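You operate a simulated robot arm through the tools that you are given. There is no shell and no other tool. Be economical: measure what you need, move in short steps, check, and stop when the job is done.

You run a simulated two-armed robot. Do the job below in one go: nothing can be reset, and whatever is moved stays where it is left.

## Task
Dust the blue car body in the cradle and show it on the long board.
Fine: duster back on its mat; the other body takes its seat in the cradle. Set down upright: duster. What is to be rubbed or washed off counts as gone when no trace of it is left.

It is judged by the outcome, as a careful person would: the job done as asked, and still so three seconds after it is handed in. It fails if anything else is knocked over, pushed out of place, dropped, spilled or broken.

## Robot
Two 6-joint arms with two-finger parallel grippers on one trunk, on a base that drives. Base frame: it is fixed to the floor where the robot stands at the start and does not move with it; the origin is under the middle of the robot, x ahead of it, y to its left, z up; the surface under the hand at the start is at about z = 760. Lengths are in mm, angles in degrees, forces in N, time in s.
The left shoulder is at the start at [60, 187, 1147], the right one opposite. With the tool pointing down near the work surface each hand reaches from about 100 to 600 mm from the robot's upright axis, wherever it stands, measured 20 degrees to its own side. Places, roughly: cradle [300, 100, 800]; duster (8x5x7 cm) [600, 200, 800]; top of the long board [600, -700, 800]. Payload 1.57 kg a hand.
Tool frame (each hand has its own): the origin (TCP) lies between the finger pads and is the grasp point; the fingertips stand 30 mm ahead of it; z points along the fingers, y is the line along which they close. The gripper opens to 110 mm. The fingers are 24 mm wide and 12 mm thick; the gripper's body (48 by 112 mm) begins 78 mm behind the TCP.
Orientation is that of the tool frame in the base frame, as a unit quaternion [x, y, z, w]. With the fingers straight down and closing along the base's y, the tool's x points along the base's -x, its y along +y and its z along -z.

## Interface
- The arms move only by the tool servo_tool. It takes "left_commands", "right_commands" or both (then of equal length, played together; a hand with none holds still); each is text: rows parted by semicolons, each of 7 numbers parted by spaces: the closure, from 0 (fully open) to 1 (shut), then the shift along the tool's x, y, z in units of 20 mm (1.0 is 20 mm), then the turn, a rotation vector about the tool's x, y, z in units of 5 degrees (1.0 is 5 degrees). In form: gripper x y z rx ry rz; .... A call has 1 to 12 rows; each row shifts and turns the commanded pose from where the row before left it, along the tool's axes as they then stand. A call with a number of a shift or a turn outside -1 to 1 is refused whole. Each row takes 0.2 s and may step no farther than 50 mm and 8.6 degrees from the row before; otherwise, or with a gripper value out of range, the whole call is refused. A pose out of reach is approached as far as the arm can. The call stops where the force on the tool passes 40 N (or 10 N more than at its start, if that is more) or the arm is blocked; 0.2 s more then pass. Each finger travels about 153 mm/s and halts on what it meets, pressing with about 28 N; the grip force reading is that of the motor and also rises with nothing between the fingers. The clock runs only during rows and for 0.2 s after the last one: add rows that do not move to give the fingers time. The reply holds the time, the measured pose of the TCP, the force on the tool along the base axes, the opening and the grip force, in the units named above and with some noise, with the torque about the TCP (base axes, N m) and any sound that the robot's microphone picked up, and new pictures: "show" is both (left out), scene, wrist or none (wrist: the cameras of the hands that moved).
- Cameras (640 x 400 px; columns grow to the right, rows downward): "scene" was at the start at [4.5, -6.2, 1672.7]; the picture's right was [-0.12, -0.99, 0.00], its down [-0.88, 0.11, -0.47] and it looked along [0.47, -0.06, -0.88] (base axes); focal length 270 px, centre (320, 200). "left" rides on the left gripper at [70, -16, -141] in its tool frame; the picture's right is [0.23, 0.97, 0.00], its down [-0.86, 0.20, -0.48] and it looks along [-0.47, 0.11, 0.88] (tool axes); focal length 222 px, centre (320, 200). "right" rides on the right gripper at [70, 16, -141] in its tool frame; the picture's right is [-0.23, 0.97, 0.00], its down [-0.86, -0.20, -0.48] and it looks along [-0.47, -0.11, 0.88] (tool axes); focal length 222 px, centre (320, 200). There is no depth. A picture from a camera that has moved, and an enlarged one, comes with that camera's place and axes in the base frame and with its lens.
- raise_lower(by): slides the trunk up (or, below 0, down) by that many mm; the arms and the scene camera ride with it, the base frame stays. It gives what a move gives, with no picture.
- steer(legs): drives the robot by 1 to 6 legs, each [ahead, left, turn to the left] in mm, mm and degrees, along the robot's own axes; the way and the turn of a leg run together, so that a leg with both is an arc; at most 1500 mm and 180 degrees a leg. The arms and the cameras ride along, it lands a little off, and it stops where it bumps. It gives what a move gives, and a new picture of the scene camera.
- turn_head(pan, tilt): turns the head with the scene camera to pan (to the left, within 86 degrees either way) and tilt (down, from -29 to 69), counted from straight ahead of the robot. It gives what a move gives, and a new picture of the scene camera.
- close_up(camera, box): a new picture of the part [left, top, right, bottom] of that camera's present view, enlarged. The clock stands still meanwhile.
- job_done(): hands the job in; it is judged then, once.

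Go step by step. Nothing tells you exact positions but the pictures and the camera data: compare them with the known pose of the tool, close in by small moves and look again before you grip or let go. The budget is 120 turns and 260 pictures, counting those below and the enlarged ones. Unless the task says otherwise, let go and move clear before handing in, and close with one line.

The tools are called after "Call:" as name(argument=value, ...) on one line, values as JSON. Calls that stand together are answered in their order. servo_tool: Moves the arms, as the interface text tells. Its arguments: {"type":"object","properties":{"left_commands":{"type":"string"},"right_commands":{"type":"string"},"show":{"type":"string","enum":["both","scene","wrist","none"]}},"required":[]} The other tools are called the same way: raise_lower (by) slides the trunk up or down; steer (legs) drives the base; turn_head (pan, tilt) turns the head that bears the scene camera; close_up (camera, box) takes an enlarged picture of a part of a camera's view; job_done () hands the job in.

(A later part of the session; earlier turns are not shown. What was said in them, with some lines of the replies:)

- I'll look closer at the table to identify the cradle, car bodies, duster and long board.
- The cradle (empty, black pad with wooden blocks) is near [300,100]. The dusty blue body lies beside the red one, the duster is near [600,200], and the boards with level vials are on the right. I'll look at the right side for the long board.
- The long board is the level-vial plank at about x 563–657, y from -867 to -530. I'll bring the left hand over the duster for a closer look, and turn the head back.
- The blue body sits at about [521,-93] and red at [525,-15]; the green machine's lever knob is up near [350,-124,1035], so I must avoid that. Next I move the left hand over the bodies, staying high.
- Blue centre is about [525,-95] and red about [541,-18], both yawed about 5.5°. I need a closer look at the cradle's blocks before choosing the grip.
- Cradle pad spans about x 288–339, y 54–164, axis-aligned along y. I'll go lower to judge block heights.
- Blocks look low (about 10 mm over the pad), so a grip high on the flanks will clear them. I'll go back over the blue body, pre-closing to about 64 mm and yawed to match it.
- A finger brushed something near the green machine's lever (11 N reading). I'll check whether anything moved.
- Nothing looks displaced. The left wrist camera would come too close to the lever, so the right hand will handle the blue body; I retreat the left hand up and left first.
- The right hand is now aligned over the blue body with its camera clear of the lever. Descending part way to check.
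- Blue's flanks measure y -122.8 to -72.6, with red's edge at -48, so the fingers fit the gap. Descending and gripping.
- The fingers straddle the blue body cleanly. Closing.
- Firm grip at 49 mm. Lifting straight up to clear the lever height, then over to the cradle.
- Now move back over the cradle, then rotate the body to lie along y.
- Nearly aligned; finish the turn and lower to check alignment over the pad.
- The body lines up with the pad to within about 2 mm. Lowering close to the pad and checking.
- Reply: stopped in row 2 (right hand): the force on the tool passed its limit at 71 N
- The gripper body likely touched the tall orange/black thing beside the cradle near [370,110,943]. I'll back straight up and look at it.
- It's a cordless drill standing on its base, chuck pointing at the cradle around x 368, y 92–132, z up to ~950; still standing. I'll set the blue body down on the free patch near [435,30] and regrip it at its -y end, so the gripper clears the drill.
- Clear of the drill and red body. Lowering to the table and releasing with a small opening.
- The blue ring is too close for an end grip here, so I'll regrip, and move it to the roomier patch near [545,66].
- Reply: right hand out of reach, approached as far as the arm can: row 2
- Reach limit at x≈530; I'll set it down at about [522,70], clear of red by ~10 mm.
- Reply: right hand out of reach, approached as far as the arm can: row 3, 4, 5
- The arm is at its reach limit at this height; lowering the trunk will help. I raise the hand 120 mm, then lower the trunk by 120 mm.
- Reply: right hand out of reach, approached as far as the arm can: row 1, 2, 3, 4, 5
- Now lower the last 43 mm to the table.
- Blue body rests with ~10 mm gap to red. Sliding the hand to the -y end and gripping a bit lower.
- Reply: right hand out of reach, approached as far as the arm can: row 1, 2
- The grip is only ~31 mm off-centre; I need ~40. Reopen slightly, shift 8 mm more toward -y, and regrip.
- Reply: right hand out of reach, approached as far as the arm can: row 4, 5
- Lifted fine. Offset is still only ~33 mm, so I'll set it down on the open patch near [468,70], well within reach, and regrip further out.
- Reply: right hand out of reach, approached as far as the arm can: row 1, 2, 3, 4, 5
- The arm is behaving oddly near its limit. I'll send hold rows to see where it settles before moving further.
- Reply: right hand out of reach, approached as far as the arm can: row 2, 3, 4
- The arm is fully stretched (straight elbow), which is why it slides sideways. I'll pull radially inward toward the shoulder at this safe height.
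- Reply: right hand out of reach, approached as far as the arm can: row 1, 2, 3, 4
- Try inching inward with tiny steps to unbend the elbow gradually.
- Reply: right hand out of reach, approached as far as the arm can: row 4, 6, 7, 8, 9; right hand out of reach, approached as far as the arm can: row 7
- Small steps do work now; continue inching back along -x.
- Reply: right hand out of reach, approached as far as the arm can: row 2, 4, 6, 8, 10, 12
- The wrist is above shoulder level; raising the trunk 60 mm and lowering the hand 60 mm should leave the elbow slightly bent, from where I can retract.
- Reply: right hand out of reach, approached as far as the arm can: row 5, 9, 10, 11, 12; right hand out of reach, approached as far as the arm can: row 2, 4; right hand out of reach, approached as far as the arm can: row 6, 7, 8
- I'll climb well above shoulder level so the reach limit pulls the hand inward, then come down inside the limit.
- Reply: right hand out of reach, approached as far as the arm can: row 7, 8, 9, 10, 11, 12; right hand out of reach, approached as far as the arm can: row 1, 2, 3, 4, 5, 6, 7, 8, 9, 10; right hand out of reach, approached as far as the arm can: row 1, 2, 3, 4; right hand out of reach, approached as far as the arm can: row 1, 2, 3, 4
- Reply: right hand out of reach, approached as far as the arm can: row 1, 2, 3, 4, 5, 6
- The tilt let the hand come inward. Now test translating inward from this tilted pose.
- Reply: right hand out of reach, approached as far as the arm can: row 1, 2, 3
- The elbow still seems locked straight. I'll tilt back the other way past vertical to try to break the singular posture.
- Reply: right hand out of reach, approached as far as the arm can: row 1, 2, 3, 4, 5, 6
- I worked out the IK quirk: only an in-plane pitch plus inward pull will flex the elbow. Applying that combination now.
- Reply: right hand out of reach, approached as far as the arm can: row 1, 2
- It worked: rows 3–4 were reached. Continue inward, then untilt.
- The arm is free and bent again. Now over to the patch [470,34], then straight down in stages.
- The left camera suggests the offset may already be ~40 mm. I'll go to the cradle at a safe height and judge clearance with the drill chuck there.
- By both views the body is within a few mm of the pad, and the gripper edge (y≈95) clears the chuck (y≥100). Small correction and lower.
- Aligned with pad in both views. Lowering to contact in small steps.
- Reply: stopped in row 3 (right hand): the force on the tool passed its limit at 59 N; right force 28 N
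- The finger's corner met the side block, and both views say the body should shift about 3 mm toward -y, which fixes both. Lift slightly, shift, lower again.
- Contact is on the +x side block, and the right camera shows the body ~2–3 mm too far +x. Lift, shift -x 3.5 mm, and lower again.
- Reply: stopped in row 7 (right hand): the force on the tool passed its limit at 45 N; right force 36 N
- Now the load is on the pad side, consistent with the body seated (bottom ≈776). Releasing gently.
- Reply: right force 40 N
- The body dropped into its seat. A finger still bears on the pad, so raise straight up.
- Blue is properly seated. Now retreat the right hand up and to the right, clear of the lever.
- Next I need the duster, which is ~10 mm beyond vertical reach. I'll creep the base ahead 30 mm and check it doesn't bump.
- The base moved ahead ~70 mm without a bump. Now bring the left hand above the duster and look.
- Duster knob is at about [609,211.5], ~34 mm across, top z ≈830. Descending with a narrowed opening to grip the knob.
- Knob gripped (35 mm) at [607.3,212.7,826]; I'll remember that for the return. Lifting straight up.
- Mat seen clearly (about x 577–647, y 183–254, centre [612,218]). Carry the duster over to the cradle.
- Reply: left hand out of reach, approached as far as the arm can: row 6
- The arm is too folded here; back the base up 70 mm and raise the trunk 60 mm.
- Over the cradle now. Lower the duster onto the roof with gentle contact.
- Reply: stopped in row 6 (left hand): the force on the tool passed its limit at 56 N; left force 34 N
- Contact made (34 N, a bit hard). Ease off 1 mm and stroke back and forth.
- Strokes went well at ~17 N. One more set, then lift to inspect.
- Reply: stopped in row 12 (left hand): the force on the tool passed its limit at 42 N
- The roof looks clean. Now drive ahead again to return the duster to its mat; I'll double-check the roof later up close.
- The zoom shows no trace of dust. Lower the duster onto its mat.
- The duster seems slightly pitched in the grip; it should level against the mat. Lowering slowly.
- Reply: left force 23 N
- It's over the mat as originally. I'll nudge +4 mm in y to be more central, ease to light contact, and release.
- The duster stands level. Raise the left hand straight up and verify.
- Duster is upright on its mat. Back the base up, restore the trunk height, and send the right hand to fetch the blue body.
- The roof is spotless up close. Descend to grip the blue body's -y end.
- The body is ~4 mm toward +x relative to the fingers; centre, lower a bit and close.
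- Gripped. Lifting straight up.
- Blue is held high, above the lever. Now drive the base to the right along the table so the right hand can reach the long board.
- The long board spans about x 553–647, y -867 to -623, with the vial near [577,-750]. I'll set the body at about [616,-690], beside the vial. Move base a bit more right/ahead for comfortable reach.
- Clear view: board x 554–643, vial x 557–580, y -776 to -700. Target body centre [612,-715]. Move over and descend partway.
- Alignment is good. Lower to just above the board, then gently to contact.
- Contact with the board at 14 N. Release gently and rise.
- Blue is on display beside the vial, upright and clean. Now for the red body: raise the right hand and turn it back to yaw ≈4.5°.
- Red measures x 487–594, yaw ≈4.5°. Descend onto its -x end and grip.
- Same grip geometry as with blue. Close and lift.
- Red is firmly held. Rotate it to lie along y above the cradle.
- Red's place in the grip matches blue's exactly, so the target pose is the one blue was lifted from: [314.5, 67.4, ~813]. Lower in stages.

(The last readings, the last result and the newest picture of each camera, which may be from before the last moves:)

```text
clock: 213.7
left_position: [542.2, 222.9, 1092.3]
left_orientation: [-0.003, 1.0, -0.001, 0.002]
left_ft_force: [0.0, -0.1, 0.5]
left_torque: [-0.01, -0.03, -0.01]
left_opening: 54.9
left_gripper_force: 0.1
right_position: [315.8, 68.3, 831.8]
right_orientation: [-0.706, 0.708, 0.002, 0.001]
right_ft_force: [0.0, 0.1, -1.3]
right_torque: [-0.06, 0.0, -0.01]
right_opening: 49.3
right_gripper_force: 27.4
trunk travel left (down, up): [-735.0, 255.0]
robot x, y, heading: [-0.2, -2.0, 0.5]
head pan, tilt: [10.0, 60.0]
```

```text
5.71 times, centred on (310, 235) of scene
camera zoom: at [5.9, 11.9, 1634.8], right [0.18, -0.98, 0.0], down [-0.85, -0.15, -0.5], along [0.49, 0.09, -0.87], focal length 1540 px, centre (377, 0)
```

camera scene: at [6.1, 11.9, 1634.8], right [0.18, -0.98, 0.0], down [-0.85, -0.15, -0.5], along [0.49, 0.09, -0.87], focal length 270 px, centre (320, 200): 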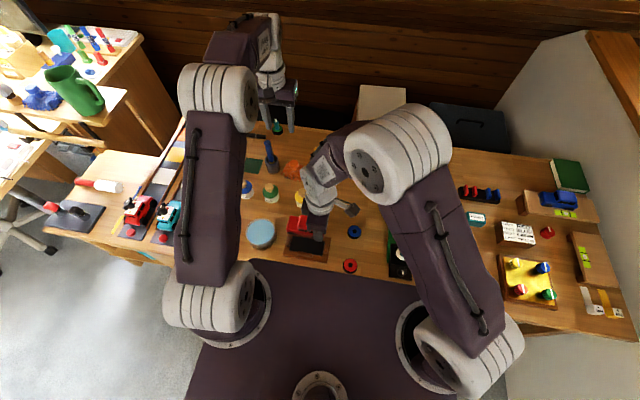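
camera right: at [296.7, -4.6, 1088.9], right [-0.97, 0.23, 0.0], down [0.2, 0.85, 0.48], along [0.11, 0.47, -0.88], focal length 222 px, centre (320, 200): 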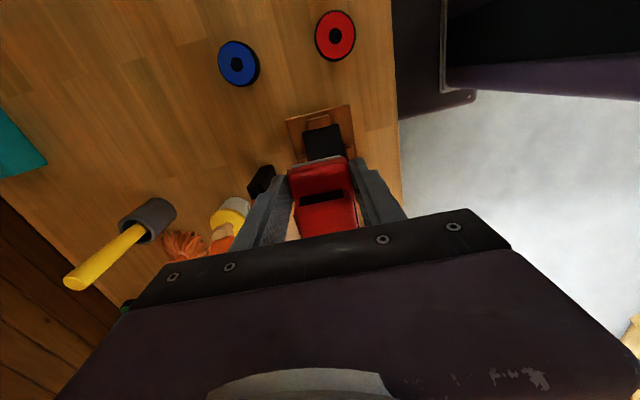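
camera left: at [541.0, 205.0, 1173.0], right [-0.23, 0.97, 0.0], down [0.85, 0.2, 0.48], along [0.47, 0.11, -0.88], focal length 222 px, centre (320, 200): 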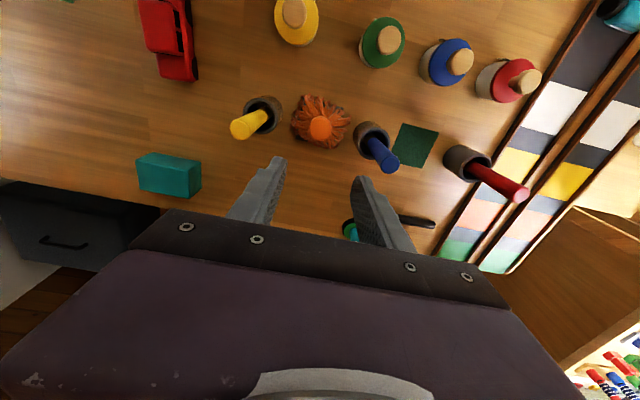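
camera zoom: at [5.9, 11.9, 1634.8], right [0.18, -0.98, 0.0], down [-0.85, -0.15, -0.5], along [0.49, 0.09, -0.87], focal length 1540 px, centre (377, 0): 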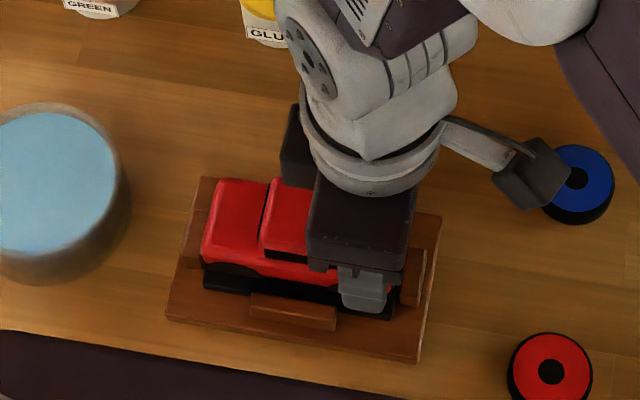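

Nearly in. Trim x by -2 mm and lower to the pad.

Call:
servo_tool(right_commands="0.7 0.03 0.1 0.3 0 0 0;0.7 0 0 0.3 0 0 0;0.7 0 0 0.15 0 0 0;0.7 0 0 0.1 0 0 0;0.7 0 0 0 0 0 0", show="none")

Call:
close_up(camera="scene", box=[270, 200, 350, 270])

Call:
close_up(camera="right", box=[180, 60, 460, 235])

```text
clock: 214.9
left_position: [542.5, 221.9, 1092.8]
left_orientation: [-0.004, 1.0, -0.001, 0.003]
left_ft_force: [-0.2, 0.4, 0.6]
left_torque: [-0.02, 0.03, 0.03]
left_opening: 54.9
left_gripper_force: 0.0
right_position: [313.3, 69.3, 815.5]
right_orientation: [-0.706, 0.708, 0.0, 0.004]
right_ft_force: [4.2, -1.0, 19.8]
right_torque: [-0.11, -0.04, -0.06]
right_opening: 49.3
right_gripper_force: 27.7
trunk travel left (down, up): [-735.0, 255.0]
robot x, y, heading: [1.1, -3.1, 0.2]
head pan, tilt: [10.0, 60.0]
```

```text
5.71 times, centred on (310, 235) of scene
camera zoom: at [4.8, 11.4, 1635.0], right [0.18, -0.98, 0.0], down [-0.85, -0.15, -0.5], along [0.49, 0.09, -0.87], focal length 1540 px, centre (377, 0)
```

zoom: 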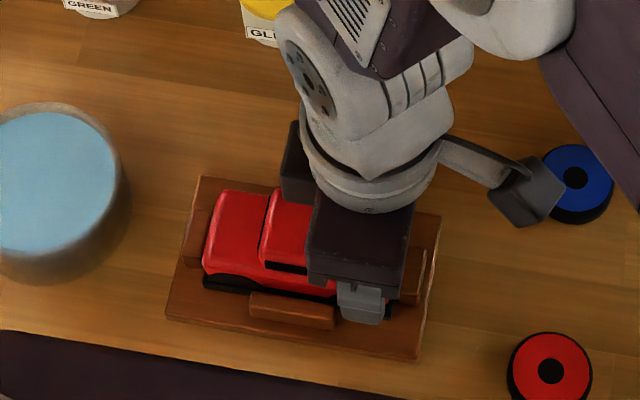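

```text
2.29 times, centred on (320, 148) of right
camera zoom: at [295.7, -1.5, 956.2], right [-0.97, 0.23, 0.0], down [0.2, 0.85, 0.48], along [0.11, 0.47, -0.88], focal length 508 px, centre (320, 320)
```

zoom: 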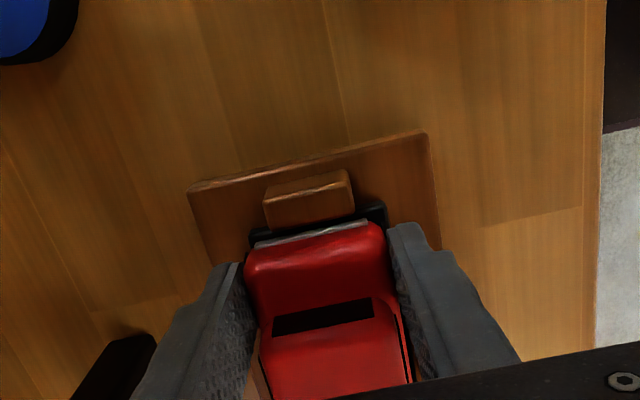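

Balanced contact: seated on the pad. Release slowly and rise.

Call:
servo_tool(right_commands="0.54 0 0 -0.05 0 0 0;0.5 0 0 0 0 0 0;0.46 0 0 0 0 0 0;0.46 0 0 0 0 0 0;0.44 0 0 -0.3 0 0 0;0.44 0 0 -0.5 0 0 0;0.44 0 0 -1 0 0 0;0.44 0 0 -1 0 0 0;0.44 0 0 -1 0 0 0;0.44 0 0 -1 0 0 0;0.44 0 0 -1 0 0 0;0.44 0 0 -1 0 0 0", show="none")

Call:
close_up(camera="scene", box=[270, 200, 350, 270])

Call:
close_up(camera="right", box=[180, 60, 460, 235])

```text
clock: 217.5
left_position: [542.0, 222.9, 1091.8]
left_orientation: [-0.004, 1.0, 0.0, 0.002]
left_ft_force: [0.4, 0.3, 0.3]
left_torque: [0.04, -0.02, -0.01]
left_opening: 54.6
left_gripper_force: 0.1
right_position: [313.0, 67.1, 951.3]
right_orientation: [-0.706, 0.708, 0.001, 0.002]
right_ft_force: [-0.1, 0.7, -0.3]
right_torque: [0.01, 0.0, -0.03]
right_opening: 61.7
right_gripper_force: 0.1
trunk travel left (down, up): [-735.0, 255.0]
robot x, y, heading: [1.1, -1.6, 0.3]
head pan, tilt: [10.0, 60.0]
```

```text
5.71 times, centred on (310, 235) of scene
camera zoom: at [5.4, 11.6, 1634.8], right [0.18, -0.98, 0.0], down [-0.85, -0.15, -0.5], along [0.49, 0.09, -0.87], focal length 1540 px, centre (377, 0)
```

zoom: 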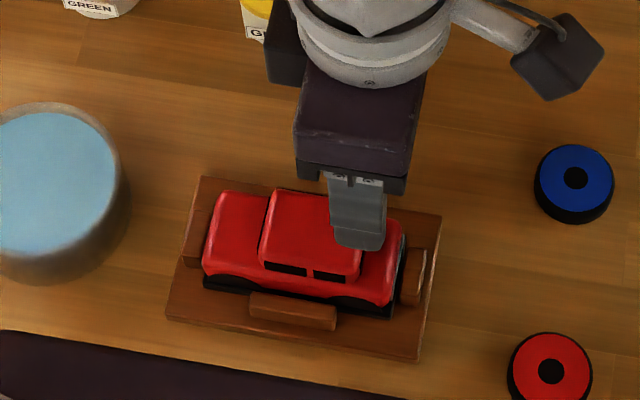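

```text
2.29 times, centred on (320, 148) of right
camera zoom: at [294.5, -2.3, 1093.1], right [-0.97, 0.23, 0.0], down [0.2, 0.85, 0.48], along [0.11, 0.47, -0.88], focal length 508 px, centre (320, 320)
```

zoom: 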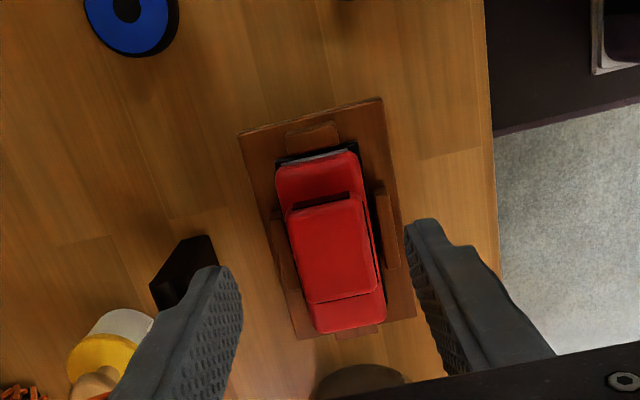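

Red appears seated like blue was. Retreat the right hand and inspect closely.

Call:
servo_tool(right_commands="0.44 0 0 -1 0 0 0;0.44 0 0 -1 0 0 0;0.44 0 0 -1 0 0 0;0.44 0 0 -1 0 0 0;0.44 0 0 -1 0 0 0;0.44 0 0 -1 0 0 0;0.44 0 0 -1 0 0 0;0.44 0.5 0 -1 0 0 0;0.44 1 0 -1 0 0 0;0.44 1 0 0 0 0 0;0.44 1 0 0 0 0 0;0.44 1 0 0 0 0 0", show="none")

Call:
servo_tool(right_commands="0.44 1 0 0 0 0 0;0.44 1 0 0 0 0 0;0.44 1 0 0 0 0 0;0.44 1 0 0 0 0 0;0.44 1 0 0 0 0 0;0.44 1 0 0 0 0 0;0.44 1 0 0 0 0 0;0.44 1 0 0 0 0 0;0.44 1 0 0 0 0 0;0.44 0 0 0 0 0 0", show="scene")

Call:
close_up(camera="scene", box=[280, 215, 335, 265])

Call:
close_up(camera="scene", box=[240, 140, 400, 280])

Call:
close_up(camera="scene", box=[500, 150, 630, 250])

```text
clock: 220.1
left_position: [542.4, 222.8, 1091.8]
left_orientation: [-0.003, 1.0, 0.0, 0.002]
left_ft_force: [-0.4, -0.7, -0.5]
left_torque: [-0.03, -0.03, 0.03]
left_opening: 54.9
left_gripper_force: 0.0
right_position: [311.2, -23.4, 1131.3]
right_orientation: [0.707, -0.707, 0.0, -0.002]
right_ft_force: [0.1, 0.1, -0.1]
right_torque: [-0.02, 0.01, -0.03]
right_opening: 61.6
right_gripper_force: 0.0
trunk travel left (down, up): [-735.0, 255.0]
robot x, y, heading: [0.1, 0.3, 0.3]
head pan, tilt: [10.0, 60.0]
```

```text
clock: 222.3
left_position: [542.8, 222.8, 1091.1]
left_orientation: [-0.003, 1.0, -0.001, 0.002]
left_ft_force: [0.1, 0.5, 0.0]
left_torque: [-0.01, 0.05, 0.0]
left_opening: 55.1
left_gripper_force: 0.1
right_position: [314.0, -203.3, 1129.3]
right_orientation: [-0.707, 0.707, 0.001, 0.002]
right_ft_force: [-0.6, 0.5, 0.4]
right_torque: [0.0, 0.03, -0.03]
right_opening: 61.7
right_gripper_force: 0.0
trunk travel left (down, up): [-735.0, 255.0]
robot x, y, heading: [-1.8, -2.9, 0.2]
head pan, tilt: [10.0, 60.0]
camera scene: at [5.8, 12.1, 1634.8], right [0.18, -0.98, 0.0], down [-0.85, -0.15, -0.5], along [0.49, 0.09, -0.87], focal length 270 px, centre (320, 200)
```

scene: 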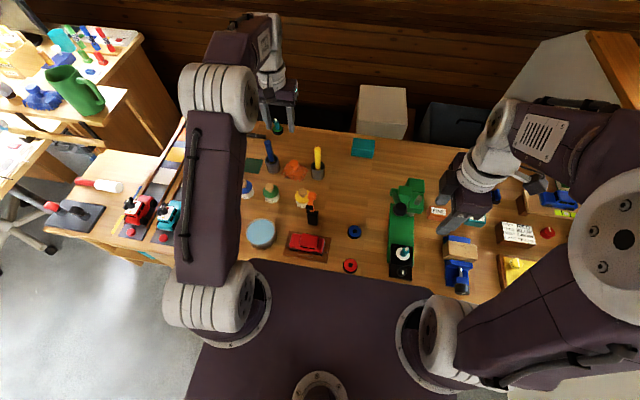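

```text
8.00 times, centred on (308, 240) of scene
camera zoom: at [5.8, 12.1, 1634.8], right [0.18, -0.98, 0.0], down [-0.85, -0.15, -0.5], along [0.49, 0.09, -0.87], focal length 2156 px, centre (420, -120)
```

zoom: 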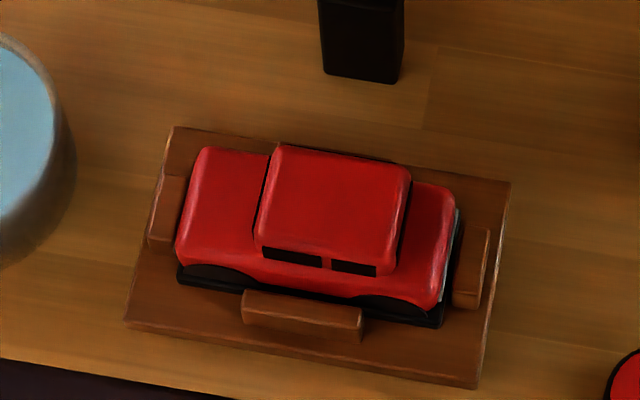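

```text
2.86 times, centred on (320, 210) of scene
camera zoom: at [5.8, 12.1, 1634.8], right [0.18, -0.98, 0.0], down [-0.85, -0.15, -0.5], along [0.49, 0.09, -0.87], focal length 770 px, centre (320, 171)
```

zoom: 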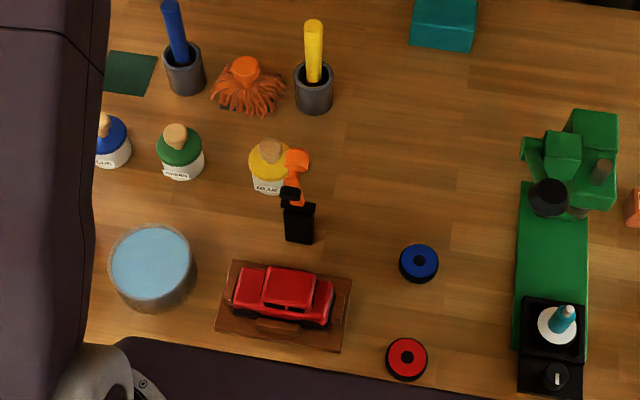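

```text
4.00 times, centred on (565, 200) of scene
camera zoom: at [5.8, 12.1, 1634.8], right [0.18, -0.98, 0.0], down [-0.85, -0.15, -0.5], along [0.49, 0.09, -0.87], focal length 1078 px, centre (-660, 200)
```

zoom: 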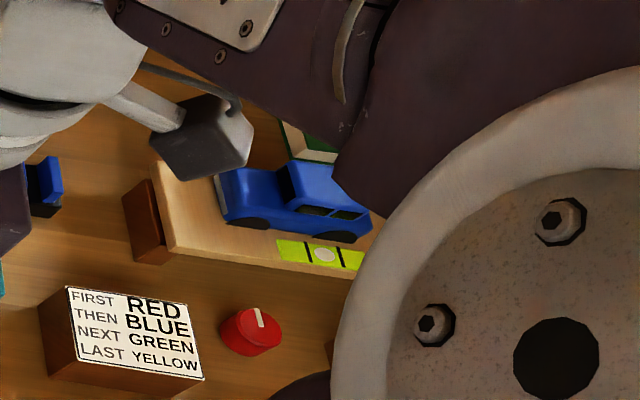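

Red is seated in the cradle, blue is clean and on the long board, and the duster stands on its mat with both hands clear. Handing in.

Call:
job_done()

```text
The job is handed in.
```

The blue body is dusted with no trace of dust left on it, and it is on display on the long board. The duster stands upright on its mat, and the red body is seated in the cradle. I brushed two other things along the way, the green machine's lever and the standing drill; neither looked shifted or tipped in the pictures afterwards.
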